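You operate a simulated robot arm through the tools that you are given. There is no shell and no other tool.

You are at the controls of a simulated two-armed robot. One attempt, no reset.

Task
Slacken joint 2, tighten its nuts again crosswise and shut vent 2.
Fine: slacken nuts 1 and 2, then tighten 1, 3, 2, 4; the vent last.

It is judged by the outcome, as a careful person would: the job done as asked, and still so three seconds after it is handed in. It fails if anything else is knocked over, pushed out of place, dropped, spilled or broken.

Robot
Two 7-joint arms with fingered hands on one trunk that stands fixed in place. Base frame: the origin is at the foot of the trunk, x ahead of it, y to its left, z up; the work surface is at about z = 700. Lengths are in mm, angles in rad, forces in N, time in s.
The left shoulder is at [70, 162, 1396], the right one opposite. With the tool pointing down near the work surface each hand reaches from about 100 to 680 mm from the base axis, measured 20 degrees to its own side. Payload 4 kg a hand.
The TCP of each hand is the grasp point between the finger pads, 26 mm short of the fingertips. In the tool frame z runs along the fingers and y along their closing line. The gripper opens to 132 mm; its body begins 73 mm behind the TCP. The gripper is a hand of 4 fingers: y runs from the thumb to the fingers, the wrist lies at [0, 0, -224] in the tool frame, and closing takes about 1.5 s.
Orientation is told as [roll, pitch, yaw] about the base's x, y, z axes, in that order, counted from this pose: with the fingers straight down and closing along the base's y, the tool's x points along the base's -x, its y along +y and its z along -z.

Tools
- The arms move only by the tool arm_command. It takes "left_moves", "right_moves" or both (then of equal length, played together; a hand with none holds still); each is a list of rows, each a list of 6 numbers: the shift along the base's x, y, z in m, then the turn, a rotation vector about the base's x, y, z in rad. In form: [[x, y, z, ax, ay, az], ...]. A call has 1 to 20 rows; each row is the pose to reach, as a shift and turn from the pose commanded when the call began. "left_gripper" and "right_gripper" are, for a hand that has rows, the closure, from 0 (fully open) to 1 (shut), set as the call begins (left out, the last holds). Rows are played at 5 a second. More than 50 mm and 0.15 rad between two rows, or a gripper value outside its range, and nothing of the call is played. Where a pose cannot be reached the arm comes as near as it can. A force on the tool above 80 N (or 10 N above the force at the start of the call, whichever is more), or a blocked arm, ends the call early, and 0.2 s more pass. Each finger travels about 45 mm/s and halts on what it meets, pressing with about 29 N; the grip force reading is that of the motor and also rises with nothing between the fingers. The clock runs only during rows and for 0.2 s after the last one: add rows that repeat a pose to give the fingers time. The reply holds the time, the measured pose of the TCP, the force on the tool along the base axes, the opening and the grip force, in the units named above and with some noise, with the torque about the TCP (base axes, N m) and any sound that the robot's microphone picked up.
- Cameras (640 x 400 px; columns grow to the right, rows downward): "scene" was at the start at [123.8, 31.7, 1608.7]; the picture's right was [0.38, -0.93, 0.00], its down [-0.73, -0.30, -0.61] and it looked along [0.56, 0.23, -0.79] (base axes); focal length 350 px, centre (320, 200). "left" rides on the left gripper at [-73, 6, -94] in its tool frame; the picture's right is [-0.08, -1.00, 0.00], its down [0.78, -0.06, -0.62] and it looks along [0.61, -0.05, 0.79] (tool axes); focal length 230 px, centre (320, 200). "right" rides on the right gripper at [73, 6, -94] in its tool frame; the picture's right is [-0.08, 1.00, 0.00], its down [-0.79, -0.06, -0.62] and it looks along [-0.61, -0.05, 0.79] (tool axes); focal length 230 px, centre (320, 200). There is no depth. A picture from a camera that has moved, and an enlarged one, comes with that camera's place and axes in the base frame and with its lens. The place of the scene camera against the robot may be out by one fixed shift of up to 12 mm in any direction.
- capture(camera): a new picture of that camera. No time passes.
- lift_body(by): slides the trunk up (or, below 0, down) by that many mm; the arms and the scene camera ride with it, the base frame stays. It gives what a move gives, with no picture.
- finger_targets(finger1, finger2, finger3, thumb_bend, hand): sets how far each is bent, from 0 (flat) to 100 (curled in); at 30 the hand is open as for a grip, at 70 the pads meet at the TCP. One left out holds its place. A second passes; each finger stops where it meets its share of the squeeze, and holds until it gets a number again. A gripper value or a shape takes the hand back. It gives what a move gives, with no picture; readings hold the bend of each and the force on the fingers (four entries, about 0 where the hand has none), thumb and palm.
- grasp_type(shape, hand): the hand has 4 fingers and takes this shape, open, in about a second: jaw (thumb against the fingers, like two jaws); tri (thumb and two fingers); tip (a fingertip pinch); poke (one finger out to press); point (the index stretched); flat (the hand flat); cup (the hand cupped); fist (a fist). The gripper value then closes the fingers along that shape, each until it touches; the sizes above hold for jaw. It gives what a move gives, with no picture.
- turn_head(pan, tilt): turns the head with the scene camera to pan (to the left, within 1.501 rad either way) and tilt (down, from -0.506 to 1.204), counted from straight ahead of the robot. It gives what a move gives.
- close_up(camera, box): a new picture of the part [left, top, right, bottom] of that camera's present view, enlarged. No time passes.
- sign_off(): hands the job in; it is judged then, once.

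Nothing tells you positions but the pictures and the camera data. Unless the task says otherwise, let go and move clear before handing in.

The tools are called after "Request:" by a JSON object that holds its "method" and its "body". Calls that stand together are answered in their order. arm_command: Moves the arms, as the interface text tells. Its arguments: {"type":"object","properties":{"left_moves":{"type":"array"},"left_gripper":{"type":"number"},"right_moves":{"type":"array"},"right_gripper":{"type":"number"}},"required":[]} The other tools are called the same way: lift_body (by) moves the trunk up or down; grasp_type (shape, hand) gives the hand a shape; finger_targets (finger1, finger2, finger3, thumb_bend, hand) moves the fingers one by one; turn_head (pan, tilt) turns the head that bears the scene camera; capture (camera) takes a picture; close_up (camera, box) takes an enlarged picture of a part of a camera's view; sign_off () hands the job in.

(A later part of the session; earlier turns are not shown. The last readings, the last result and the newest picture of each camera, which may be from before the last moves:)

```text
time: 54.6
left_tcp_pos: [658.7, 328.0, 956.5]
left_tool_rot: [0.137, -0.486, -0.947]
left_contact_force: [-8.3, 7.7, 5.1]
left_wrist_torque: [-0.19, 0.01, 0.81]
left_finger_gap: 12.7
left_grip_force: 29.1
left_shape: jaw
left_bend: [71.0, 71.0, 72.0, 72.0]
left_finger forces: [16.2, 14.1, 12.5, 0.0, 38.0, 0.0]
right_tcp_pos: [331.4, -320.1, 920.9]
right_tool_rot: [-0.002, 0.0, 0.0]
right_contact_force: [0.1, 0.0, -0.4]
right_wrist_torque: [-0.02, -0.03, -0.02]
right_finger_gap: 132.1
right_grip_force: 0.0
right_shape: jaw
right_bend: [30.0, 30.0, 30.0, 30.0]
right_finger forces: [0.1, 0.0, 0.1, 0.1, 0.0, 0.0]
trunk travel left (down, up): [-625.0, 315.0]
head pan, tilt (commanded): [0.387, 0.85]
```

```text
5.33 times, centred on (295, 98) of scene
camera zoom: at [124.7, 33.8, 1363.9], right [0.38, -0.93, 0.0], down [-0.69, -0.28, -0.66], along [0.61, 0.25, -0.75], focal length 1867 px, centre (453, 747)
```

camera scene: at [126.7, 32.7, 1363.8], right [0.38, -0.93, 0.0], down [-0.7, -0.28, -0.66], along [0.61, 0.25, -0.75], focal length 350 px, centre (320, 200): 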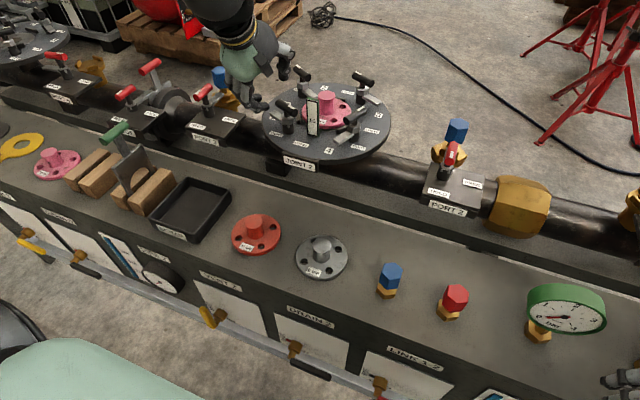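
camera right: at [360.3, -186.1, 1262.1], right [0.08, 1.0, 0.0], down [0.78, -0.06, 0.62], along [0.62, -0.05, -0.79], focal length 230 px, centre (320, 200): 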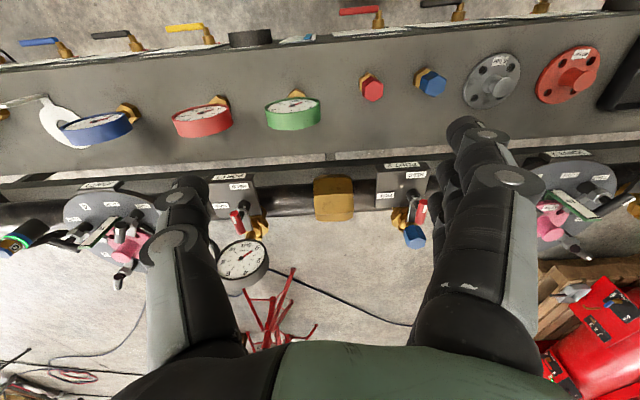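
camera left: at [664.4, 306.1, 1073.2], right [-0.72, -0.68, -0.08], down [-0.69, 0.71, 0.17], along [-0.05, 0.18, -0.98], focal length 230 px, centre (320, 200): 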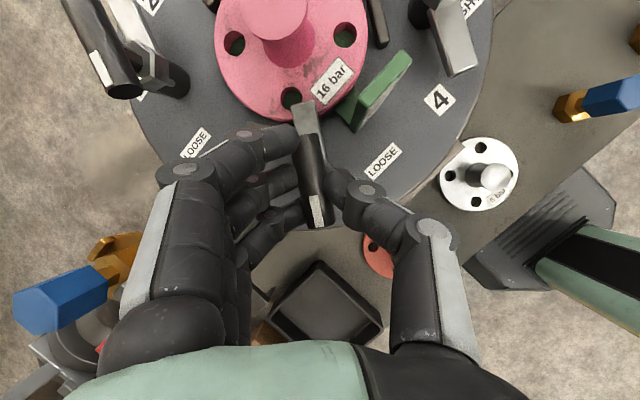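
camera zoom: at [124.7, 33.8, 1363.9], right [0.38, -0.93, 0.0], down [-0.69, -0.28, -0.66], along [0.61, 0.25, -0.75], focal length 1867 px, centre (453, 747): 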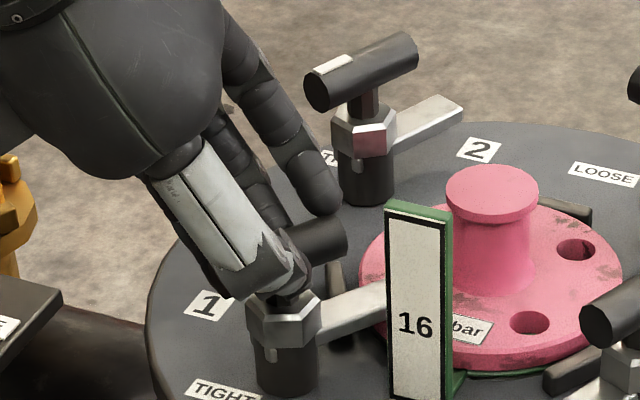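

The nut has reached its stop (torque up, the dog no longer moves). I give it one more small firm push, then release and back off.

Request:
{"method": "arm_command", "body": {"left_moves": [[0, 0, 0, 0.0434, -0.0341, -0.1009], [0, 0, 0, 0.0434, -0.0341, -0.1009]]}}

Request:
{"method": "arm_command", "body": {"left_moves": [[0, 0, 0, -0.03, 0.023, 0.07], [0, 0, 0, -0.03, 0.023, 0.07], [0, 0, 0, -0.03, 0.023, 0.07], [0, 0, 0, -0.03, 0.023, 0.07], [0, 0, 0, -0.03, 0.023, 0.07]], "left_gripper": 0.64}}

Request:
{"method": "close_up", "body": {"camera": "scene", "box": [250, 60, 340, 135]}}

```text
time: 55.2
left_tcp_pos: [656.9, 326.1, 955.5]
left_tool_rot: [0.189, -0.477, -1.056]
left_contact_force: [0.2, 15.9, 8.4]
left_wrist_torque: [-0.13, -0.25, 1.1]
left_finger_gap: 12.7
left_grip_force: 28.5
left_shape: jaw
left_bend: [71.0, 71.0, 72.0, 72.0]
left_finger forces: [18.7, 17.9, 14.6, 0.0, 35.1, 0.0]
left hand out of reach, approached as far as the arm can: row 1, 2
right_tcp_pos: [331.8, -316.8, 921.0]
right_tool_rot: [-0.001, 0.0, 0.002]
right_contact_force: [-0.2, -0.4, -0.1]
right_wrist_torque: [0.01, 0.03, -0.05]
right_finger_gap: 131.7
right_grip_force: 0.0
right_shape: jaw
right_bend: [30.0, 30.0, 30.0, 30.0]
right_finger forces: [0.1, 0.1, 0.1, 0.0, 0.1, 0.0]
trunk travel left (down, up): [-625.0, 315.0]
head pan, tilt (commanded): [0.387, 0.85]
```

```text
time: 56.4
left_tcp_pos: [656.1, 323.7, 954.5]
left_tool_rot: [0.15, -0.48, -0.984]
left_contact_force: [-0.2, 0.1, -0.4]
left_wrist_torque: [-0.01, 0.03, 0.0]
left_finger_gap: 47.0
left_grip_force: 0.0
left_shape: jaw
left_bend: [74.0, 74.0, 74.0, 70.0]
left_finger forces: [0.0, 0.0, 0.1, 0.1, 0.0, 0.0]
right_tcp_pos: [330.7, -319.5, 920.6]
right_tool_rot: [0.0, 0.002, 0.0]
right_contact_force: [0.3, -0.8, -0.3]
right_wrist_torque: [0.05, -0.01, 0.01]
right_finger_gap: 131.8
right_grip_force: 0.0
right_shape: jaw
right_bend: [30.0, 30.0, 30.0, 30.0]
right_finger forces: [0.0, 0.1, 0.0, 0.0, 0.0, 0.0]
trunk travel left (down, up): [-625.0, 315.0]
head pan, tilt (commanded): [0.387, 0.85]
```

```text
5.33 times, centred on (295, 98) of scene
camera zoom: at [126.9, 32.7, 1363.7], right [0.38, -0.93, 0.0], down [-0.7, -0.28, -0.66], along [0.61, 0.25, -0.75], focal length 1867 px, centre (453, 747)
```

zoom: 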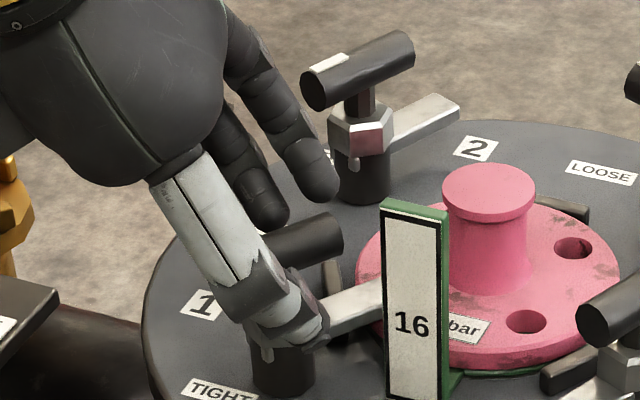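

Request:
{"method": "arm_command", "body": {"left_moves": [[-0.0075, 0.006, 0.0175, 0, 0, 0], [-0.015, 0.012, 0.035, 0, 0, 0], [-0.023, 0.018, 0.053, 0, 0, 0], [-0.034, 0.024, 0.08, 0, 0, 0], [-0.04, 0.026, 0.1, 0, 0, 0]]}}

Request:
{"method": "close_up", "body": {"camera": "scene", "box": [255, 40, 395, 165]}}

Request:
{"method": "capture", "body": {"camera": "left"}}

```text
time: 57.6
left_tcp_pos: [613.3, 349.6, 1053.9]
left_tool_rot: [0.152, -0.481, -0.985]
left_contact_force: [-0.2, -0.3, 1.1]
left_wrist_torque: [0.0, 0.01, -0.02]
left_finger_gap: 47.0
left_grip_force: 0.1
left_shape: jaw
left_bend: [74.0, 74.0, 74.0, 70.0]
left_finger forces: [0.0, 0.0, 0.1, 0.0, 0.0, 0.0]
right_tcp_pos: [330.4, -319.6, 920.6]
right_tool_rot: [0.001, 0.003, -0.001]
right_contact_force: [0.0, -0.5, -0.4]
right_wrist_torque: [0.0, -0.01, 0.0]
right_finger_gap: 132.0
right_grip_force: 0.1
right_shape: jaw
right_bend: [30.0, 30.0, 30.0, 30.0]
right_finger forces: [0.0, 0.0, 0.0, 0.0, 0.0, 0.0]
trunk travel left (down, up): [-625.0, 315.0]
head pan, tilt (commanded): [0.387, 0.85]
```

```text
3.20 times, centred on (325, 102) of scene
camera zoom: at [126.7, 32.5, 1363.7], right [0.38, -0.93, 0.0], down [-0.7, -0.28, -0.66], along [0.61, 0.25, -0.75], focal length 1120 px, centre (304, 512)
```

zoom: 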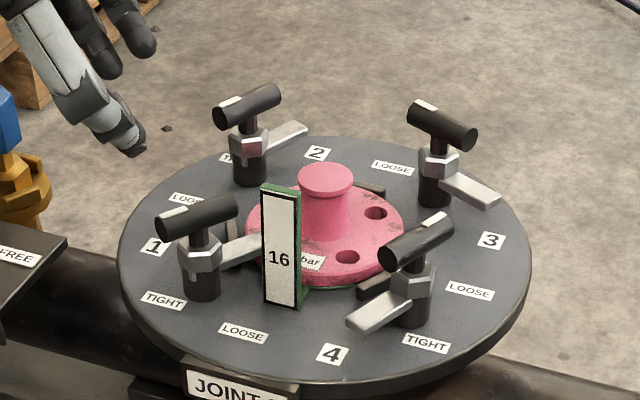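

```text
taken
camera left: at [619.6, 325.7, 1171.9], right [-0.74, -0.66, -0.1], down [-0.67, 0.73, 0.17], along [-0.04, 0.19, -0.98], focal length 230 px, centre (320, 200)
```

left: 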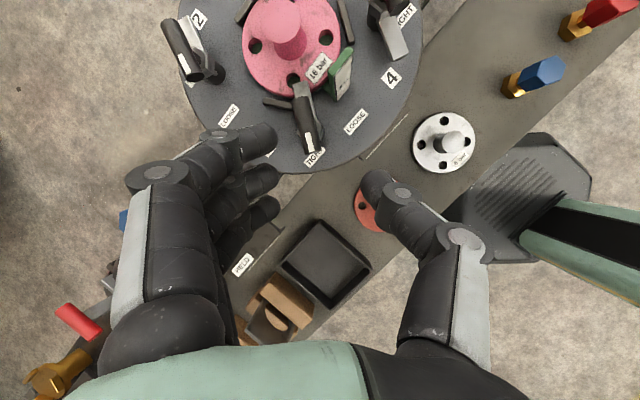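

Nut 1 is tight again, exactly as it stood at first. Next is nut 3 (diagonally opposite): I swing the hand over the plate at a safe height, turned to its loose handle direction.

Request:
{"method": "arm_command", "body": {"left_moves": [[0.0095, -0.0084, 0.003, -0.0604, 0.0034, 0.1107], [0.019, -0.0167, 0.006, -0.1208, 0.0067, 0.2215], [0.0285, -0.0251, 0.006, -0.1812, 0.0101, 0.3322], [0.038, -0.0334, 0.006, -0.2416, 0.0135, 0.4429], [0.0475, -0.0418, 0.006, -0.3021, 0.0169, 0.5536], [0.057, -0.0501, 0.006, -0.3625, 0.0202, 0.6644], [0.0665, -0.0585, 0.006, -0.4229, 0.0236, 0.7751], [0.076, -0.0668, 0.006, -0.4833, 0.027, 0.8858], [0.0856, -0.0752, 0.006, -0.5437, 0.0303, 0.9966], [0.0951, -0.0835, 0.006, -0.6041, 0.0337, 1.1073], [0.1046, -0.0919, 0.006, -0.6645, 0.0371, 1.218], [0.1141, -0.1002, 0.006, -0.7249, 0.0404, 1.3288], [0.1236, -0.1086, 0.0, -0.7854, 0.0438, 1.4395], [0.1331, -0.1169, -0.01, -0.8458, 0.0472, 1.5502], [0.1426, -0.1253, -0.02, -0.9062, 0.0506, 1.6609], [0.1521, -0.1336, -0.035, -0.9666, 0.0539, 1.7717], [0.1616, -0.142, -0.0514, -1.027, 0.0573, 1.8824], [0.1616, -0.142, -0.0514, -1.027, 0.0573, 1.8824]], "left_gripper": 0.66}}

Request:
{"method": "capture", "body": {"camera": "left"}}

Request:
{"method": "close_up", "body": {"camera": "scene", "box": [240, 20, 410, 165]}}

```text
time: 61.4
left_tcp_pos: [766.2, 217.6, 1005.6]
left_tool_rot: [-0.753, -0.239, 1.39]
left_contact_force: [-0.2, 0.5, 0.5]
left_wrist_torque: [0.0, 0.01, -0.01]
left_finger_gap: 45.4
left_grip_force: 0.1
left_shape: jaw
left_bend: [74.0, 74.0, 74.0, 70.0]
left_finger forces: [0.0, 0.1, 0.0, 0.0, 0.1, 0.0]
left hand out of reach, approached as far as the arm can: row 17, 18
right_tcp_pos: [330.7, -320.0, 920.2]
right_tool_rot: [0.0, 0.001, -0.001]
right_contact_force: [-0.4, 0.1, 0.2]
right_wrist_torque: [0.0, -0.01, -0.01]
right_finger_gap: 131.8
right_grip_force: 0.0
right_shape: jaw
right_bend: [30.0, 30.0, 30.0, 30.0]
right_finger forces: [0.1, 0.0, 0.1, 0.0, 0.1, 0.1]
trunk travel left (down, up): [-625.0, 315.0]
head pan, tilt (commanded): [0.387, 0.85]
```

```text
taken
camera left: at [709.5, 284.9, 1085.9], right [0.7, -0.22, 0.68], down [-0.53, -0.8, 0.29], along [0.48, -0.56, -0.67], focal length 230 px, centre (320, 200)
```

left: 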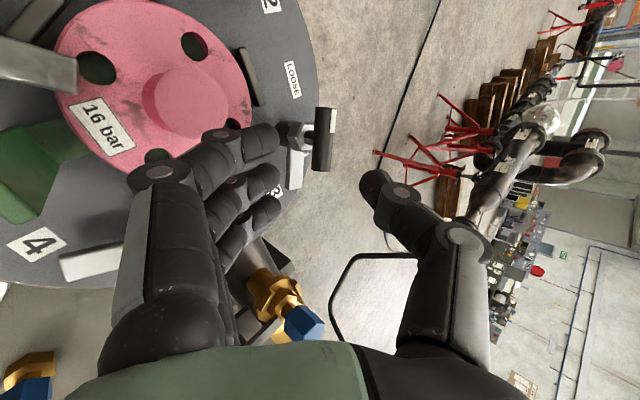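

```text
2.76 times, centred on (325, 92) of scene
camera zoom: at [126.6, 32.6, 1363.7], right [0.38, -0.93, 0.0], down [-0.7, -0.28, -0.66], along [0.61, 0.25, -0.75], focal length 966 px, centre (306, 497)
```

zoom: 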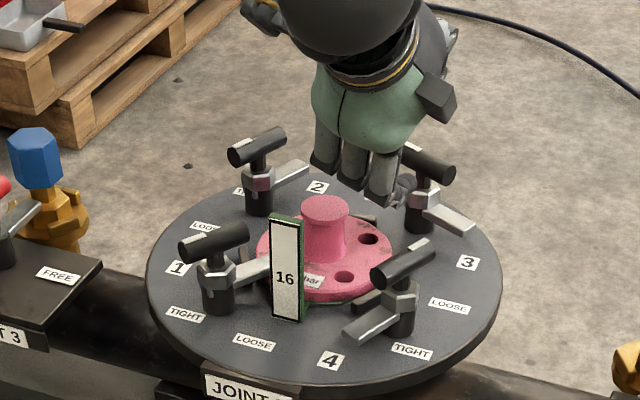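

The solver stopped a little short. I try nudging on to the pre-grasp point to see which direction is limited.

Request:
{"method": "arm_command", "body": {"left_moves": [[0.004, -0.005, 0.0, 0, 0, 0], [0.0087, -0.01, -0.003, 0, 0, 0], [0.0087, -0.01, -0.003, 0, 0, 0]]}}

```text
time: 62.2
left_tcp_pos: [765.2, 218.0, 1005.5]
left_tool_rot: [-0.749, -0.241, 1.388]
left_contact_force: [0.5, 0.3, 0.0]
left_wrist_torque: [0.03, 0.0, -0.02]
left_finger_gap: 45.2
left_grip_force: 0.1
left_shape: jaw
left_bend: [74.0, 74.0, 74.0, 70.0]
left_finger forces: [0.0, 0.0, 0.0, 0.0, 0.0, 0.0]
left hand out of reach, approached as far as the arm can: row 1, 2, 3
right_tcp_pos: [330.9, -320.9, 920.9]
right_tool_rot: [0.0, 0.002, 0.002]
right_contact_force: [0.5, 0.6, -0.1]
right_wrist_torque: [0.01, 0.0, 0.01]
right_finger_gap: 132.0
right_grip_force: 0.0
right_shape: jaw
right_bend: [30.0, 30.0, 30.0, 30.0]
right_finger forces: [0.0, 0.0, 0.0, 0.0, 0.0, 0.0]
trunk travel left (down, up): [-625.0, 315.0]
head pan, tilt (commanded): [0.387, 0.85]
```

Request:
{"method": "arm_command", "body": {"left_moves": [[0.01, 0, 0, 0, 0, 0], [0.01, 0, 0, 0, 0, 0]]}}

Request:
{"method": "arm_command", "body": {"left_moves": [[0.0, 0.01, 0, 0, 0, 0], [0.01, 0.01, 0, 0, 0, 0], [0.02, 0.01, 0, 0, 0, 0]]}}

```text
time: 62.8
left_tcp_pos: [770.1, 222.2, 1007.9]
left_tool_rot: [-0.752, -0.24, 1.387]
left_contact_force: [0.5, 0.3, 0.4]
left_wrist_torque: [0.0, 0.03, 0.0]
left_finger_gap: 45.2
left_grip_force: 0.1
left_shape: jaw
left_bend: [74.0, 74.0, 74.0, 70.0]
left_finger forces: [0.1, 0.1, 0.0, 0.0, 0.1, 0.0]
left hand out of reach, approached as far as the arm can: row 1, 2
right_tcp_pos: [330.4, -319.4, 919.7]
right_tool_rot: [-0.001, 0.001, 0.0]
right_contact_force: [-0.7, 0.0, -0.4]
right_wrist_torque: [-0.02, 0.0, 0.02]
right_finger_gap: 132.0
right_grip_force: 0.0
right_shape: jaw
right_bend: [30.0, 30.0, 30.0, 30.0]
right_finger forces: [0.0, 0.0, 0.0, 0.0, 0.0, 0.0]
trunk travel left (down, up): [-625.0, 315.0]
head pan, tilt (commanded): [0.387, 0.85]
```

```text
time: 63.6
left_tcp_pos: [783.5, 238.0, 1009.2]
left_tool_rot: [-0.751, -0.24, 1.387]
left_contact_force: [0.5, 0.6, 0.1]
left_wrist_torque: [0.01, -0.01, 0.01]
left_finger_gap: 45.5
left_grip_force: 0.1
left_shape: jaw
left_bend: [74.0, 74.0, 74.0, 70.0]
left_finger forces: [0.1, 0.1, 0.0, 0.0, 0.0, 0.0]
left hand out of reach, approached as far as the arm can: row 3
right_tcp_pos: [330.5, -319.5, 920.5]
right_tool_rot: [0.0, 0.0, 0.002]
right_contact_force: [-0.6, -0.5, -0.1]
right_wrist_torque: [0.0, 0.0, 0.01]
right_finger_gap: 132.0
right_grip_force: 0.0
right_shape: jaw
right_bend: [30.0, 30.0, 30.0, 30.0]
right_finger forces: [0.0, 0.0, 0.0, 0.0, 0.1, 0.0]
trunk travel left (down, up): [-625.0, 315.0]
head pan, tilt (commanded): [0.387, 0.85]
```

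Request:
{"method": "arm_command", "body": {"left_moves": [[0, 0, 0, 0.0914, 0.0064, -0.0924], [0, 0, 0, 0.1828, 0.0128, -0.1848], [0.01, -0.01, 0, 0.2742, 0.0192, -0.2772], [0.02, -0.02, 0, 0.2742, 0.0192, -0.2772], [0.02, -0.03, 0, 0.2742, 0.0192, -0.2772]]}}

```text
time: 64.8
left_tcp_pos: [779.2, 232.0, 1011.6]
left_tool_rot: [-0.635, -0.492, 1.066]
left_contact_force: [0.5, -0.2, 1.1]
left_wrist_torque: [0.03, 0.01, -0.03]
left_finger_gap: 45.4
left_grip_force: 0.1
left_shape: jaw
left_bend: [74.0, 74.0, 74.0, 70.0]
left_finger forces: [0.0, 0.1, 0.0, 0.0, 0.1, 0.0]
left hand out of reach, approached as far as the arm can: row 3, 4, 5
right_tcp_pos: [331.2, -319.9, 919.3]
right_tool_rot: [0.0, 0.003, -0.001]
right_contact_force: [0.4, -0.7, 0.3]
right_wrist_torque: [0.0, -0.01, -0.01]
right_finger_gap: 131.9
right_grip_force: 0.0
right_shape: jaw
right_bend: [30.0, 30.0, 30.0, 30.0]
right_finger forces: [0.1, 0.0, 0.0, 0.1, 0.1, 0.0]
trunk travel left (down, up): [-625.0, 315.0]
head pan, tilt (commanded): [0.387, 0.85]
```

The limit depends on the wrist's place, not on hand roll. I look at the arm's posture to understand it.

Request:
{"method": "turn_head", "body": {"pan": 0.5, "tilt": 0.5}}

Request:
{"method": "capture", "body": {"camera": "scene"}}

Request:
{"method": "capture", "body": {"camera": "right"}}

```text
time: 65.7
left_tcp_pos: [779.4, 231.3, 1010.1]
left_tool_rot: [-0.634, -0.493, 1.067]
left_contact_force: [1.0, -0.5, -0.1]
left_wrist_torque: [-0.01, 0.02, 0.01]
left_finger_gap: 45.3
left_grip_force: 0.1
left_shape: jaw
left_bend: [74.0, 74.0, 74.0, 70.0]
left_finger forces: [0.1, 0.1, 0.0, 0.0, 0.1, 0.1]
right_tcp_pos: [331.4, -320.0, 920.1]
right_tool_rot: [-0.001, 0.002, 0.001]
right_contact_force: [-0.2, -0.3, -0.5]
right_wrist_torque: [0.01, 0.0, -0.01]
right_finger_gap: 131.8
right_grip_force: 0.0
right_shape: jaw
right_bend: [30.0, 30.0, 30.0, 30.0]
right_finger forces: [0.0, 0.0, 0.1, 0.1, 0.1, 0.0]
trunk travel left (down, up): [-625.0, 315.0]
head pan, tilt (commanded): [0.499, 0.499]
```

```text
taken
camera scene: at [134.6, 46.7, 1393.6], right [0.48, -0.88, 0.0], down [-0.42, -0.23, -0.88], along [0.77, 0.42, -0.48], focal length 350 px, centre (320, 200)
```

scene: 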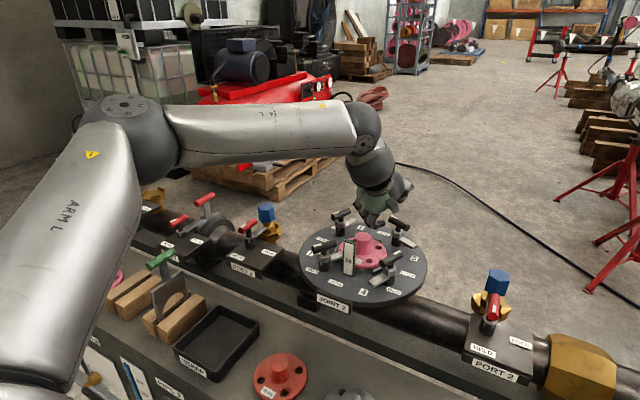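

```text
taken
camera right: at [257.8, -312.7, 1012.4], right [0.08, 1.0, 0.0], down [0.79, -0.06, 0.62], along [0.61, -0.05, -0.79], focal length 230 px, centre (320, 200)
```

right: 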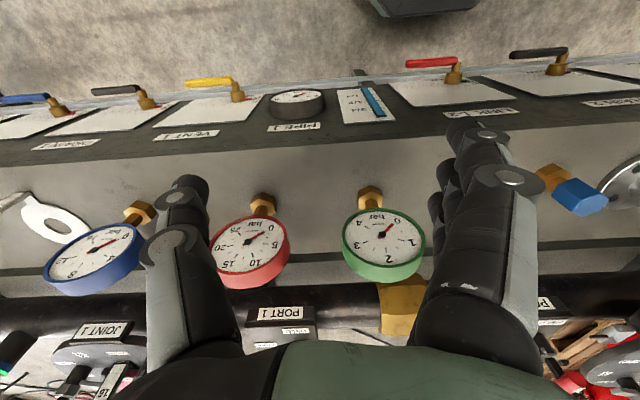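

The elbow is well out and the low shoulder forces a sharp wrist bend — so raising the trunk back up (forearm sloping down) should ease the wrist limit. I raise the trunk by 250 mm; the hand rides straight up.

Request:
{"method": "lift_body", "body": {"by": 250}}

Request:
{"method": "turn_head", "body": {"pan": 0.387, "tilt": 0.85}}

Request:
{"method": "capture", "body": {"camera": "scene"}}

```text
time: 68.2
left_tcp_pos: [779.8, 232.7, 1261.0]
left_tool_rot: [-0.633, -0.492, 1.066]
left_contact_force: [-0.6, 0.8, -0.7]
left_wrist_torque: [-0.03, 0.03, -0.02]
left_finger_gap: 45.6
left_grip_force: 0.0
left_shape: jaw
left_bend: [74.0, 74.0, 74.0, 70.0]
left_finger forces: [0.0, 0.0, 0.0, 0.0, 0.0, 0.1]
right_tcp_pos: [331.9, -320.6, 1170.5]
right_tool_rot: [0.001, 0.002, 0.0]
right_contact_force: [-0.1, 0.3, -1.6]
right_wrist_torque: [0.02, 0.0, -0.04]
right_finger_gap: 131.8
right_grip_force: 0.1
right_shape: jaw
right_bend: [30.0, 30.0, 30.0, 30.0]
right_finger forces: [0.1, 0.0, 0.1, 0.1, 0.1, 0.0]
trunk travel left (down, up): [-875.0, 65.0]
head pan, tilt (commanded): [0.499, 0.499]
```

```text
time: 69.1
left_tcp_pos: [778.6, 232.9, 1260.6]
left_tool_rot: [-0.634, -0.49, 1.067]
left_contact_force: [0.1, -0.3, 0.6]
left_wrist_torque: [0.01, -0.01, 0.0]
left_finger_gap: 45.1
left_grip_force: 0.0
left_shape: jaw
left_bend: [74.0, 74.0, 74.0, 70.0]
left_finger forces: [0.1, 0.0, 0.0, 0.1, 0.0, 0.0]
right_tcp_pos: [330.9, -320.4, 1169.6]
right_tool_rot: [-0.001, 0.002, 0.001]
right_contact_force: [-0.3, -0.7, 0.0]
right_wrist_torque: [-0.03, 0.03, 0.06]
right_finger_gap: 131.7
right_grip_force: 0.0
right_shape: jaw
right_bend: [30.0, 30.0, 30.0, 30.0]
right_finger forces: [0.1, 0.0, 0.0, 0.0, 0.0, 0.1]
trunk travel left (down, up): [-875.0, 65.0]
head pan, tilt (commanded): [0.387, 0.85]
```

```text
taken
camera scene: at [127.2, 32.7, 1613.7], right [0.38, -0.93, 0.0], down [-0.7, -0.28, -0.66], along [0.61, 0.25, -0.75], focal length 350 px, centre (320, 200)
```

scene: 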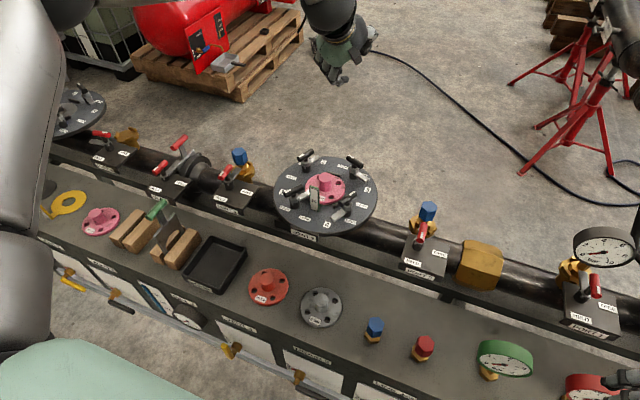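

Now I descend toward nut 3 with a moderate tilt, stopping at a pre-grasp height.

Request:
{"method": "arm_command", "body": {"left_moves": [[0, 0, -0.045, 0, 0, 0], [0, 0, -0.09, 0, 0, 0], [0.004, -0.006, -0.132, -0.0516, 0.0663, 0.0642], [0.008, -0.012, -0.172, -0.1033, 0.1325, 0.1284], [0.012, -0.018, -0.21, -0.1549, 0.1988, 0.1925], [0.016, -0.024, -0.2435, -0.2065, 0.265, 0.2567], [0.016, -0.024, -0.2435, -0.2065, 0.265, 0.2567]]}}

Request:
{"method": "capture", "body": {"camera": "left"}}

Request:
{"method": "close_up", "body": {"camera": "scene", "box": [240, 80, 410, 250]}}

```text
time: 70.7
left_tcp_pos: [702.1, 277.0, 1095.6]
left_tool_rot: [-0.461, -0.198, 1.266]
left_contact_force: [-0.8, 0.0, 0.4]
left_wrist_torque: [-0.01, 0.01, 0.01]
left_finger_gap: 45.5
left_grip_force: 0.0
left_shape: jaw
left_bend: [74.0, 74.0, 74.0, 70.0]
left_finger forces: [0.0, 0.0, 0.0, 0.0, 0.1, 0.0]
left hand out of reach, approached as far as the arm can: row 1, 2, 3, 4, 5, 6, 7
right_tcp_pos: [330.1, -319.6, 1169.6]
right_tool_rot: [0.0, 0.002, 0.0]
right_contact_force: [-0.1, -0.4, 0.1]
right_wrist_torque: [0.01, -0.02, -0.01]
right_finger_gap: 132.0
right_grip_force: 0.0
right_shape: jaw
right_bend: [30.0, 30.0, 30.0, 30.0]
right_finger forces: [0.0, 0.0, 0.0, 0.0, 0.1, 0.1]
trunk travel left (down, up): [-875.0, 65.0]
head pan, tilt (commanded): [0.387, 0.85]
```

```text
taken
camera left: at [675.0, 342.7, 1188.5], right [0.85, -0.28, 0.45], down [-0.47, -0.78, 0.41], along [0.24, -0.57, -0.79], focal length 230 px, centre (320, 200)
```

left: 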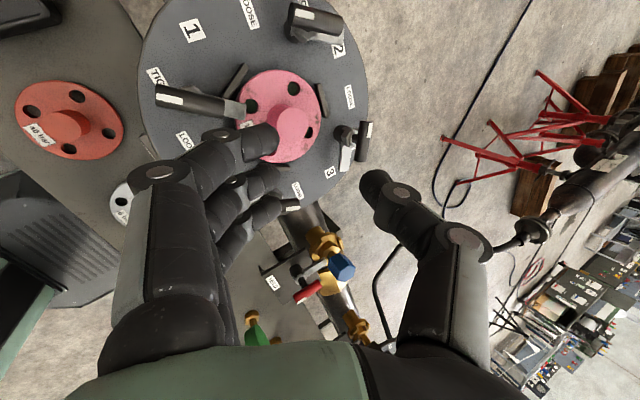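

```text
2.35 times, centred on (325, 165) of scene
camera zoom: at [127.1, 32.4, 1613.7], right [0.38, -0.93, 0.0], down [-0.7, -0.28, -0.66], along [0.61, 0.25, -0.75], focal length 824 px, centre (308, 282)
```

zoom: 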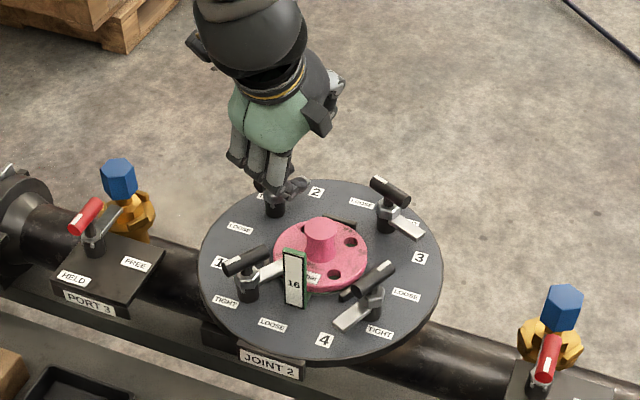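

The arm seems to be caught with its elbow swung out and up, probably from the large turns. I look at its posture before unwinding it.

Request:
{"method": "turn_head", "body": {"pan": 0.8, "tilt": 0.5}}

Request:
{"method": "capture", "body": {"camera": "scene"}}

```text
time: 71.5
left_tcp_pos: [702.2, 275.4, 1095.7]
left_tool_rot: [-0.465, -0.196, 1.265]
left_contact_force: [0.4, 0.4, 0.6]
left_wrist_torque: [-0.04, 0.02, 0.03]
left_finger_gap: 45.5
left_grip_force: 0.0
left_shape: jaw
left_bend: [74.0, 74.0, 74.0, 70.0]
left_finger forces: [0.0, 0.0, 0.1, 0.0, 0.1, 0.0]
right_tcp_pos: [331.2, -320.1, 1170.4]
right_tool_rot: [0.0, 0.001, -0.001]
right_contact_force: [0.0, -0.1, 0.0]
right_wrist_torque: [0.01, -0.01, 0.01]
right_finger_gap: 132.0
right_grip_force: 0.1
right_shape: jaw
right_bend: [30.0, 30.0, 30.0, 30.0]
right_finger forces: [0.0, 0.0, 0.0, 0.1, 0.1, 0.1]
trunk travel left (down, up): [-875.0, 65.0]
head pan, tilt (commanded): [0.799, 0.499]
```

```text
taken
camera scene: at [118.2, 68.3, 1643.6], right [0.72, -0.7, 0.0], down [-0.33, -0.34, -0.88], along [0.61, 0.63, -0.48], focal length 350 px, centre (320, 200)
```

scene: 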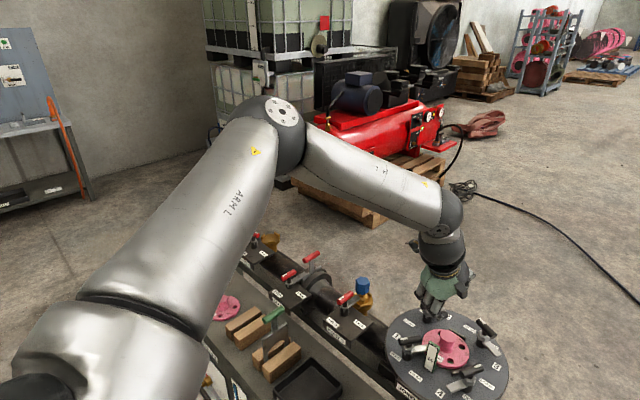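

I test whether the hand's turn is what limits the arm: unwind the hand toward neutral yaw and then try going forward at this safe height.

Request:
{"method": "arm_command", "body": {"left_moves": [[0, 0, 0, 0.062, 0.004, -0.114], [0, 0, 0, 0.124, 0.0087, -0.228], [0, 0, 0, 0.1865, 0.013, -0.342], [0, 0, 0, 0.2487, 0.0174, -0.456], [0, 0, 0, 0.311, 0.0217, -0.57], [0, 0, 0, 0.373, 0.026, -0.6845], [0, 0, 0, 0.4352, 0.0304, -0.7986], [0, 0, 0, 0.4974, 0.0347, -0.9127], [0, 0, 0, 0.5596, 0.039, -1.0268], [0.02, -0.015, 0, 0.5596, 0.039, -1.0268], [0.05, -0.035, 0, 0.5596, 0.039, -1.0268], [0.085, -0.055, 0, 0.5596, 0.039, -1.0268]]}}

```text
time: 74.1
left_tcp_pos: [716.4, 266.9, 1127.0]
left_tool_rot: [0.008, -0.502, 0.045]
left_contact_force: [-0.1, 0.1, 0.3]
left_wrist_torque: [-0.02, -0.01, 0.01]
left_finger_gap: 45.6
left_grip_force: 0.0
left_shape: jaw
left_bend: [74.0, 74.0, 74.0, 70.0]
left_finger forces: [0.0, 0.1, 0.0, 0.1, 0.0, 0.0]
left hand out of reach, approached as far as the arm can: row 3, 4, 5, 6, 7, 8, 9, 10, 11, 12
right_tcp_pos: [329.5, -320.3, 1170.4]
right_tool_rot: [0.0, 0.002, 0.0]
right_contact_force: [-0.1, -0.2, 0.0]
right_wrist_torque: [-0.03, 0.01, 0.02]
right_finger_gap: 131.9
right_grip_force: 0.1
right_shape: jaw
right_bend: [30.0, 30.0, 30.0, 30.0]
right_finger forces: [0.0, 0.0, 0.1, 0.1, 0.0, 0.0]
trunk travel left (down, up): [-875.0, 65.0]
head pan, tilt (commanded): [0.799, 0.499]
```

Not the hand's turn. I'll retract and unfold the arm in a different way: back toward the robot, then lower, so the elbow drops before going forward again.

Request:
{"method": "arm_command", "body": {"left_moves": [[-0.045, 0.008, 0, 0, 0.08, 0], [-0.09, 0.016, 0, 0, 0.16, 0], [-0.135, 0.024, 0, 0, 0.24, 0], [-0.18, 0.032, 0, 0, 0.32, 0], [-0.22, 0.04, 0, 0, 0.4, 0], [-0.25, 0.05, -0.03, 0, 0.45, 0], [-0.25, 0.05, -0.07, 0, 0.5, 0], [-0.25, 0.05, -0.11, 0, 0.5, 0], [-0.25, 0.05, -0.15, 0, 0.5, 0]]}}

Request:
{"method": "capture", "body": {"camera": "scene"}}

```text
time: 76.1
left_tcp_pos: [466.6, 320.0, 975.0]
left_tool_rot: [0.034, -0.001, 0.042]
left_contact_force: [0.6, 0.2, 0.4]
left_wrist_torque: [0.0, 0.02, -0.01]
left_finger_gap: 45.2
left_grip_force: 0.1
left_shape: jaw
left_bend: [74.0, 74.0, 74.0, 70.0]
left_finger forces: [0.0, 0.1, 0.0, 0.0, 0.0, 0.0]
right_tcp_pos: [332.1, -319.5, 1170.2]
right_tool_rot: [0.001, 0.001, -0.002]
right_contact_force: [0.6, 0.3, 0.8]
right_wrist_torque: [0.0, 0.01, 0.03]
right_finger_gap: 131.9
right_grip_force: 0.0
right_shape: jaw
right_bend: [30.0, 30.0, 30.0, 30.0]
right_finger forces: [0.0, 0.1, 0.0, 0.0, 0.1, 0.0]
trunk travel left (down, up): [-875.0, 65.0]
head pan, tilt (commanded): [0.799, 0.499]
```

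```text
taken
camera scene: at [118.8, 69.5, 1643.6], right [0.72, -0.7, 0.0], down [-0.33, -0.34, -0.88], along [0.61, 0.63, -0.48], focal length 350 px, centre (320, 200)
```

scene: 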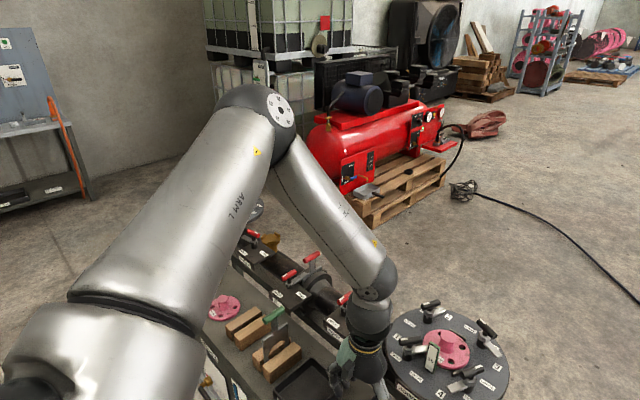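

The elbow stays raised at about the same spot relative to the shoulder, so for the far-right nut 3 the shoulder must be lower still. I first raise and tilt the left hand, then lower the trunk in stages.

Request:
{"method": "arm_command", "body": {"left_moves": [[0.0, 0.0, 0.045, 0, -0.05, 0], [0.01, 0.0, 0.09, 0, -0.15, 0], [0.025, 0.005, 0.132, 0, -0.28, 0], [0.04, 0.01, 0.174, 0, -0.41, 0], [0.06, 0.015, 0.214, 0, -0.54, 0], [0.08, 0.02, 0.25, 0, -0.67, 0], [0.093, 0.02, 0.275, 0, -0.8, 0], [0.093, 0.02, 0.275, 0, -0.8, 0]]}}

Request:
{"method": "lift_body", "body": {"by": -250}}

```text
time: 77.9
left_tcp_pos: [556.4, 340.7, 1252.2]
left_tool_rot: [-0.008, -0.8, 0.059]
left_contact_force: [-0.6, -0.7, 0.3]
left_wrist_torque: [0.04, 0.02, 0.0]
left_finger_gap: 45.3
left_grip_force: 0.1
left_shape: jaw
left_bend: [74.0, 74.0, 74.0, 70.0]
left_finger forces: [0.0, 0.0, 0.0, 0.0, 0.1, 0.0]
right_tcp_pos: [330.9, -319.3, 1170.6]
right_tool_rot: [0.001, 0.002, -0.001]
right_contact_force: [0.2, -0.2, 0.0]
right_wrist_torque: [-0.01, 0.0, -0.01]
right_finger_gap: 132.1
right_grip_force: 0.1
right_shape: jaw
right_bend: [30.0, 30.0, 30.0, 30.0]
right_finger forces: [0.0, 0.0, 0.0, 0.0, 0.1, 0.0]
trunk travel left (down, up): [-875.0, 65.0]
head pan, tilt (commanded): [0.799, 0.499]
```

```text
time: 80.5
left_tcp_pos: [555.1, 338.6, 1001.7]
left_tool_rot: [-0.01, -0.798, 0.06]
left_contact_force: [0.2, 0.3, 0.4]
left_wrist_torque: [0.0, 0.01, 0.01]
left_finger_gap: 45.4
left_grip_force: 0.1
left_shape: jaw
left_bend: [74.0, 74.0, 74.0, 70.0]
left_finger forces: [0.1, 0.1, 0.1, 0.0, 0.0, 0.1]
right_tcp_pos: [331.3, -319.5, 920.2]
right_tool_rot: [0.0, 0.001, 0.0]
right_contact_force: [0.1, 0.1, -0.5]
right_wrist_torque: [0.01, -0.01, 0.0]
right_finger_gap: 132.0
right_grip_force: 0.0
right_shape: jaw
right_bend: [30.0, 30.0, 30.0, 30.0]
right_finger forces: [0.0, 0.0, 0.1, 0.0, 0.1, 0.0]
trunk travel left (down, up): [-625.0, 315.0]
head pan, tilt (commanded): [0.799, 0.499]
```

Request:
{"method": "arm_command", "body": {"left_moves": [[0.0, 0.0, 0.045, 0, 0, 0], [0.0, 0.0, 0.09, 0, 0, 0], [0.0, 0.0, 0.135, 0, 0, 0], [0.0, 0.0, 0.165, 0, 0, 0], [0.0, 0.0, 0.165, 0, 0, 0]]}}

Request:
{"method": "lift_body", "body": {"by": -150}}

Request:
{"method": "turn_head", "body": {"pan": 0.387, "tilt": 0.6}}

Request:
{"method": "capture", "body": {"camera": "scene"}}

```text
time: 81.7
left_tcp_pos: [556.9, 341.4, 1164.7]
left_tool_rot: [-0.01, -0.801, 0.059]
left_contact_force: [-0.4, -0.1, -0.2]
left_wrist_torque: [-0.02, -0.01, -0.03]
left_finger_gap: 45.3
left_grip_force: 0.0
left_shape: jaw
left_bend: [74.0, 74.0, 74.0, 70.0]
left_finger forces: [0.0, 0.1, 0.1, 0.1, 0.0, 0.1]
right_tcp_pos: [331.1, -320.3, 920.0]
right_tool_rot: [0.0, 0.002, 0.0]
right_contact_force: [0.0, 0.0, 0.6]
right_wrist_torque: [-0.04, 0.04, 0.01]
right_finger_gap: 131.8
right_grip_force: 0.0
right_shape: jaw
right_bend: [30.0, 30.0, 30.0, 30.0]
right_finger forces: [0.1, 0.1, 0.0, 0.0, 0.1, 0.0]
trunk travel left (down, up): [-625.0, 315.0]
head pan, tilt (commanded): [0.799, 0.499]
```

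```text
time: 83.5
left_tcp_pos: [554.8, 342.0, 1014.6]
left_tool_rot: [-0.008, -0.801, 0.06]
left_contact_force: [0.2, -0.8, 1.0]
left_wrist_torque: [-0.02, 0.02, 0.0]
left_finger_gap: 45.4
left_grip_force: 0.0
left_shape: jaw
left_bend: [74.0, 74.0, 74.0, 70.0]
left_finger forces: [0.0, 0.1, 0.0, 0.0, 0.0, 0.0]
right_tcp_pos: [329.6, -319.9, 770.7]
right_tool_rot: [0.001, 0.002, -0.001]
right_contact_force: [-0.9, 0.7, -0.7]
right_wrist_torque: [0.01, 0.0, -0.01]
right_finger_gap: 131.9
right_grip_force: 0.2
right_shape: jaw
right_bend: [30.0, 30.0, 30.0, 30.0]
right_finger forces: [0.0, 0.0, 0.0, 0.0, 0.0, 0.0]
trunk travel left (down, up): [-475.0, 465.0]
head pan, tilt (commanded): [0.799, 0.499]
```

```text
time: 84.3
left_tcp_pos: [556.0, 341.3, 1015.2]
left_tool_rot: [-0.009, -0.799, 0.059]
left_contact_force: [-0.7, 0.8, 0.4]
left_wrist_torque: [-0.01, -0.02, 0.0]
left_finger_gap: 45.2
left_grip_force: 0.1
left_shape: jaw
left_bend: [74.0, 74.0, 74.0, 70.0]
left_finger forces: [0.0, 0.1, 0.0, 0.0, 0.0, 0.0]
right_tcp_pos: [331.6, -319.2, 769.6]
right_tool_rot: [0.0, 0.002, 0.0]
right_contact_force: [0.0, 0.4, 0.0]
right_wrist_torque: [0.01, -0.03, 0.02]
right_finger_gap: 132.0
right_grip_force: 0.1
right_shape: jaw
right_bend: [30.0, 30.0, 30.0, 30.0]
right_finger forces: [0.1, 0.0, 0.0, 0.0, 0.0, 0.0]
trunk travel left (down, up): [-475.0, 465.0]
head pan, tilt (commanded): [0.387, 0.6]
```

```text
taken
camera scene: at [136.4, 36.7, 1234.6], right [0.38, -0.93, 0.0], down [-0.52, -0.21, -0.83], along [0.76, 0.31, -0.56], focal length 350 px, centre (320, 200)
```

scene: 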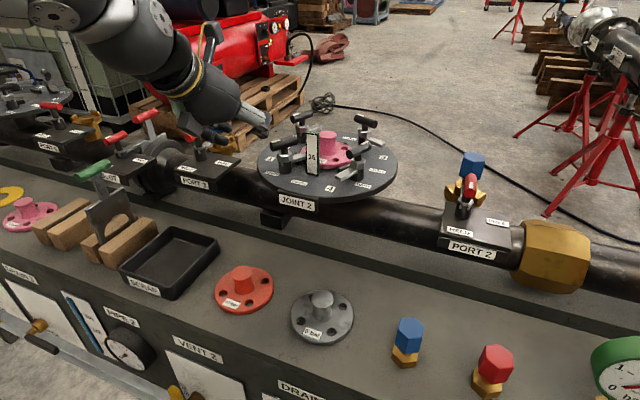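

Working out clearances, gripping nut 3 with the whole hand from here would put the knuckles into the flange boss. So I'll consider pushing its handle with one finger instead; I shape the hand to "poke" in free space and look at it.

Request:
{"method": "grasp_type", "body": {"shape": "poke", "hand": "left"}}

Request:
{"method": "capture", "body": {"camera": "left"}}

Request:
{"method": "close_up", "body": {"camera": "scene", "box": [130, 0, 410, 210]}}

```text
time: 85.2
left_tcp_pos: [556.1, 340.0, 1013.5]
left_tool_rot: [-0.009, -0.8, 0.056]
left_contact_force: [0.1, 0.7, 0.0]
left_wrist_torque: [0.01, -0.01, -0.02]
left_finger_gap: 0.0
left_grip_force: 0.1
left_shape: poke
left_bend: [100.0, 100.0, 100.0, 46.0]
left_finger forces: [0.0, 0.0, 0.0, 0.0, 0.0, 0.0]
right_tcp_pos: [331.0, -319.9, 770.5]
right_tool_rot: [0.001, 0.002, 0.001]
right_contact_force: [-0.2, 0.2, -0.6]
right_wrist_torque: [-0.01, 0.0, -0.01]
right_finger_gap: 131.7
right_grip_force: 0.0
right_shape: jaw
right_bend: [30.0, 30.0, 30.0, 30.0]
right_finger forces: [0.0, 0.0, 0.1, 0.0, 0.0, 0.0]
trunk travel left (down, up): [-475.0, 465.0]
head pan, tilt (commanded): [0.387, 0.6]
```

```text
taken
camera left: at [540.0, 346.0, 1132.7], right [0.11, -0.99, 0.06], down [-0.98, -0.11, -0.13], along [0.14, -0.05, -0.99], focal length 230 px, centre (320, 200)
```

left: 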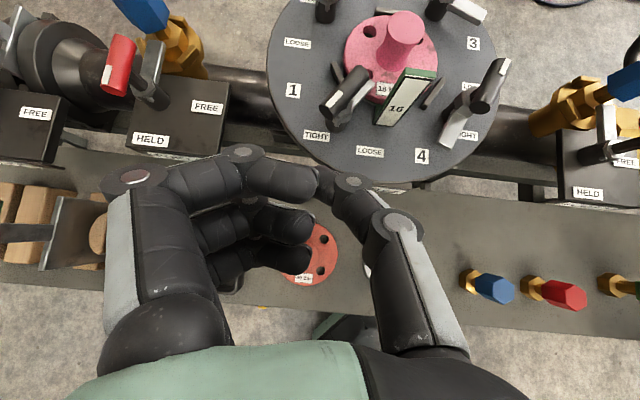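

```text
1.90 times, centred on (270, 105) of scene
camera zoom: at [136.4, 36.6, 1234.6], right [0.38, -0.93, 0.0], down [-0.52, -0.21, -0.82], along [0.76, 0.31, -0.57], focal length 667 px, centre (415, 381)
```

zoom: 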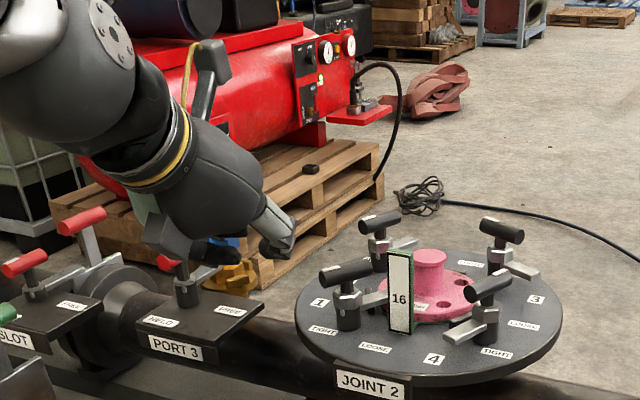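

Poke folds everything in; "point" with a stretched index should make a slim stick to push with. I try that shape and look.

Request:
{"method": "grasp_type", "body": {"shape": "point", "hand": "left"}}

Request:
{"method": "arm_command", "body": {"left_moves": [[0, 0, 0, 0, 0, 0], [0, 0, 0, 0, 0, 0]]}}

Request:
{"method": "capture", "body": {"camera": "left"}}

Request:
{"method": "close_up", "body": {"camera": "scene", "box": [130, 0, 410, 210]}}

```text
time: 86.1
left_tcp_pos: [556.2, 341.4, 1015.2]
left_tool_rot: [-0.009, -0.8, 0.059]
left_contact_force: [0.8, -0.1, 0.4]
left_wrist_torque: [0.01, -0.01, 0.01]
left_finger_gap: 126.4
left_grip_force: 0.1
left_shape: point
left_bend: [28.0, 100.0, 100.0, 54.0]
left_finger forces: [0.0, 0.0, 0.0, 0.1, 0.0, 0.0]
right_tcp_pos: [330.3, -319.9, 769.9]
right_tool_rot: [0.001, 0.002, 0.0]
right_contact_force: [0.7, 0.7, -0.3]
right_wrist_torque: [0.04, -0.02, 0.0]
right_finger_gap: 131.9
right_grip_force: 0.1
right_shape: jaw
right_bend: [30.0, 30.0, 30.0, 30.0]
right_finger forces: [0.0, 0.1, 0.0, 0.0, 0.0, 0.0]
trunk travel left (down, up): [-475.0, 465.0]
head pan, tilt (commanded): [0.387, 0.6]
```

```text
time: 86.7
left_tcp_pos: [555.9, 340.8, 1014.8]
left_tool_rot: [-0.009, -0.799, 0.059]
left_contact_force: [0.1, 0.1, 0.3]
left_wrist_torque: [0.02, 0.0, -0.01]
left_finger_gap: 125.8
left_grip_force: 0.0
left_shape: point
left_bend: [28.0, 100.0, 100.0, 54.0]
left_finger forces: [0.0, 0.0, 0.1, 0.0, 0.0, 0.2]
right_tcp_pos: [330.3, -320.0, 770.2]
right_tool_rot: [0.0, 0.003, 0.0]
right_contact_force: [-0.5, 0.7, 0.2]
right_wrist_torque: [-0.01, 0.01, 0.0]
right_finger_gap: 131.9
right_grip_force: 0.0
right_shape: jaw
right_bend: [30.0, 30.0, 30.0, 30.0]
right_finger forces: [0.1, 0.1, 0.1, 0.1, 0.0, 0.0]
trunk travel left (down, up): [-475.0, 465.0]
head pan, tilt (commanded): [0.387, 0.6]
```

```text
taken
camera left: at [540.0, 346.0, 1132.7], right [0.11, -0.99, 0.06], down [-0.98, -0.11, -0.13], along [0.14, -0.05, -0.99], focal length 230 px, centre (320, 200)
```

left: 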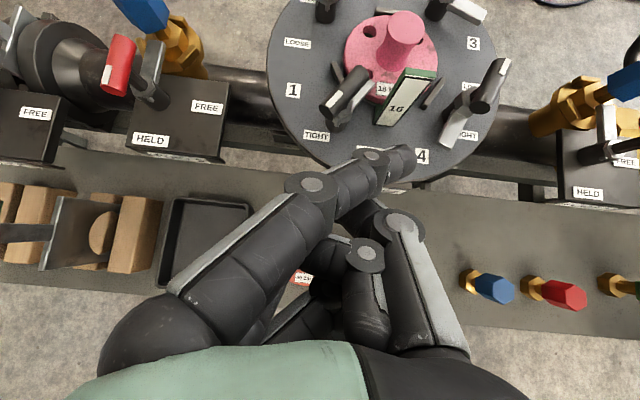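

```text
1.90 times, centred on (270, 105) of scene
camera zoom: at [136.4, 36.6, 1234.6], right [0.38, -0.93, 0.0], down [-0.52, -0.21, -0.82], along [0.76, 0.31, -0.57], focal length 667 px, centre (415, 381)
```

zoom: 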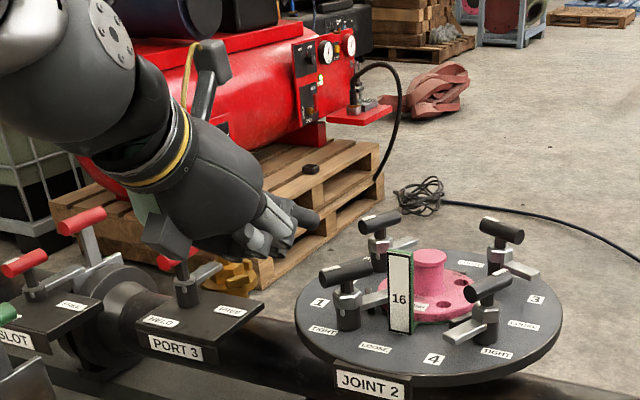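

The stretched index leans inward, so it's not a straight stick. Better plan for nut 3: go back to the jaw shape half-open, with the hand level-rolled so it clears the boss; push the handle's far end forward with the fingers, then the near end leftward with the thumb. First I move to a hover point.

Request:
{"method": "grasp_type", "body": {"shape": "jaw", "hand": "left"}}

Request:
{"method": "arm_command", "body": {"left_moves": [[0.035, -0.0197, 0.02, -0.0027, -0.0214, -0.0622], [0.07, -0.0394, 0.035, -0.0053, -0.0429, -0.1243], [0.105, -0.0591, 0.035, -0.008, -0.0643, -0.1865], [0.14, -0.0789, 0.035, -0.0107, -0.0858, -0.2487], [0.175, -0.0986, 0.035, -0.0134, -0.1072, -0.3109], [0.21, -0.1183, 0.03, -0.016, -0.1287, -0.373], [0.245, -0.138, 0.015, -0.0187, -0.1501, -0.4352], [0.245, -0.138, 0.015, -0.0187, -0.1501, -0.4352]], "left_gripper": 0.47}}

Request:
{"method": "capture", "body": {"camera": "left"}}

Request:
{"method": "capture", "body": {"camera": "scene"}}

```text
time: 87.6
left_tcp_pos: [555.0, 340.9, 1014.0]
left_tool_rot: [-0.009, -0.799, 0.059]
left_contact_force: [-0.3, 0.8, 0.4]
left_wrist_torque: [0.0, 0.02, 0.0]
left_finger_gap: 131.9
left_grip_force: 0.1
left_shape: jaw
left_bend: [30.0, 30.0, 30.0, 30.0]
left_finger forces: [0.1, 0.0, 0.0, 0.1, 0.0, 0.0]
right_tcp_pos: [330.5, -320.7, 770.6]
right_tool_rot: [-0.001, 0.001, 0.0]
right_contact_force: [1.0, 0.1, 0.0]
right_wrist_torque: [-0.02, 0.02, 0.01]
right_finger_gap: 132.1
right_grip_force: 0.1
right_shape: jaw
right_bend: [30.0, 30.0, 30.0, 30.0]
right_finger forces: [0.1, 0.0, 0.1, 0.1, 0.0, 0.0]
trunk travel left (down, up): [-475.0, 465.0]
head pan, tilt (commanded): [0.387, 0.6]
```

```text
time: 89.4
left_tcp_pos: [801.2, 203.1, 1029.6]
left_tool_rot: [0.001, -0.952, -0.384]
left_contact_force: [-0.3, -0.6, -0.4]
left_wrist_torque: [0.01, 0.0, 0.0]
left_finger_gap: 70.5
left_grip_force: 0.0
left_shape: jaw
left_bend: [72.0, 72.0, 72.0, 70.0]
left_finger forces: [0.0, 0.0, 0.0, 0.1, 0.0, 0.1]
right_tcp_pos: [330.9, -320.0, 771.1]
right_tool_rot: [-0.001, -0.001, -0.001]
right_contact_force: [-0.8, -0.2, 0.1]
right_wrist_torque: [0.02, -0.02, 0.02]
right_finger_gap: 131.8
right_grip_force: 0.1
right_shape: jaw
right_bend: [30.0, 30.0, 30.0, 30.0]
right_finger forces: [0.0, 0.0, 0.0, 0.0, 0.1, 0.1]
trunk travel left (down, up): [-475.0, 465.0]
head pan, tilt (commanded): [0.387, 0.6]
```

```text
taken
camera left: at [773.2, 220.4, 1143.0], right [-0.33, -0.94, 0.06], down [-0.91, 0.3, -0.28], along [0.25, -0.15, -0.96], focal length 230 px, centre (320, 200)
```

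left: 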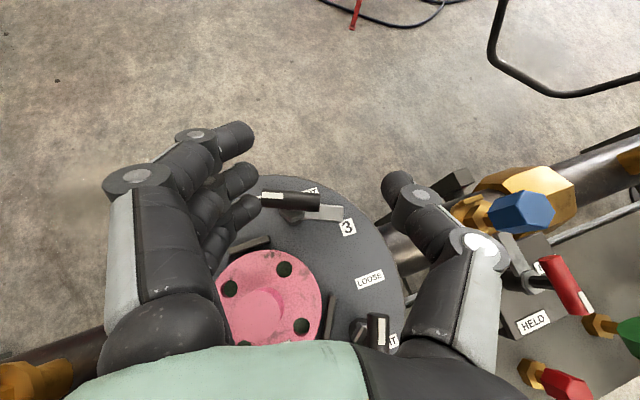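

```text
taken
camera scene: at [135.1, 36.5, 1234.8], right [0.38, -0.93, 0.0], down [-0.52, -0.21, -0.83], along [0.76, 0.31, -0.56], focal length 350 px, centre (320, 200)
```

scene: 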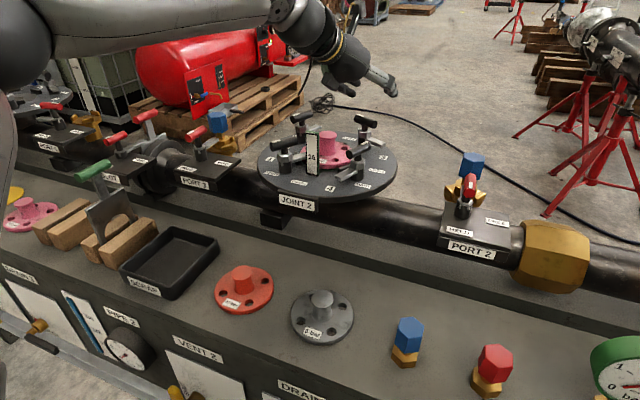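

The hand hovers over nut 3 with no complaint. I zoom the hand camera onto nut 3's handle to fix its exact place.

Request:
{"method": "close_up", "body": {"camera": "left", "box": [235, 165, 375, 255]}}

```text
4.44 times, centred on (305, 210) of left
camera zoom: at [773.2, 220.4, 1143.0], right [-0.33, -0.94, 0.06], down [-0.91, 0.3, -0.28], along [0.25, -0.15, -0.96], focal length 1022 px, centre (387, 156)
```

zoom: 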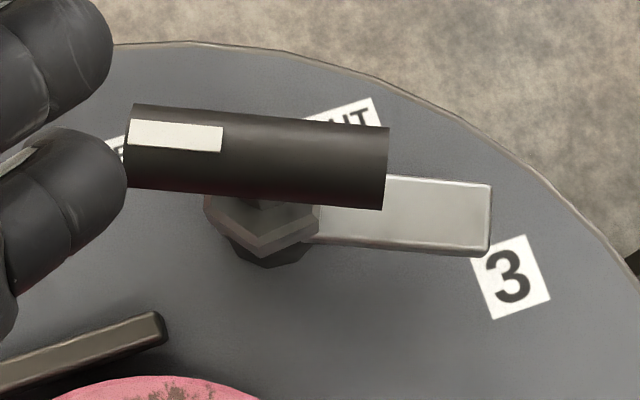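

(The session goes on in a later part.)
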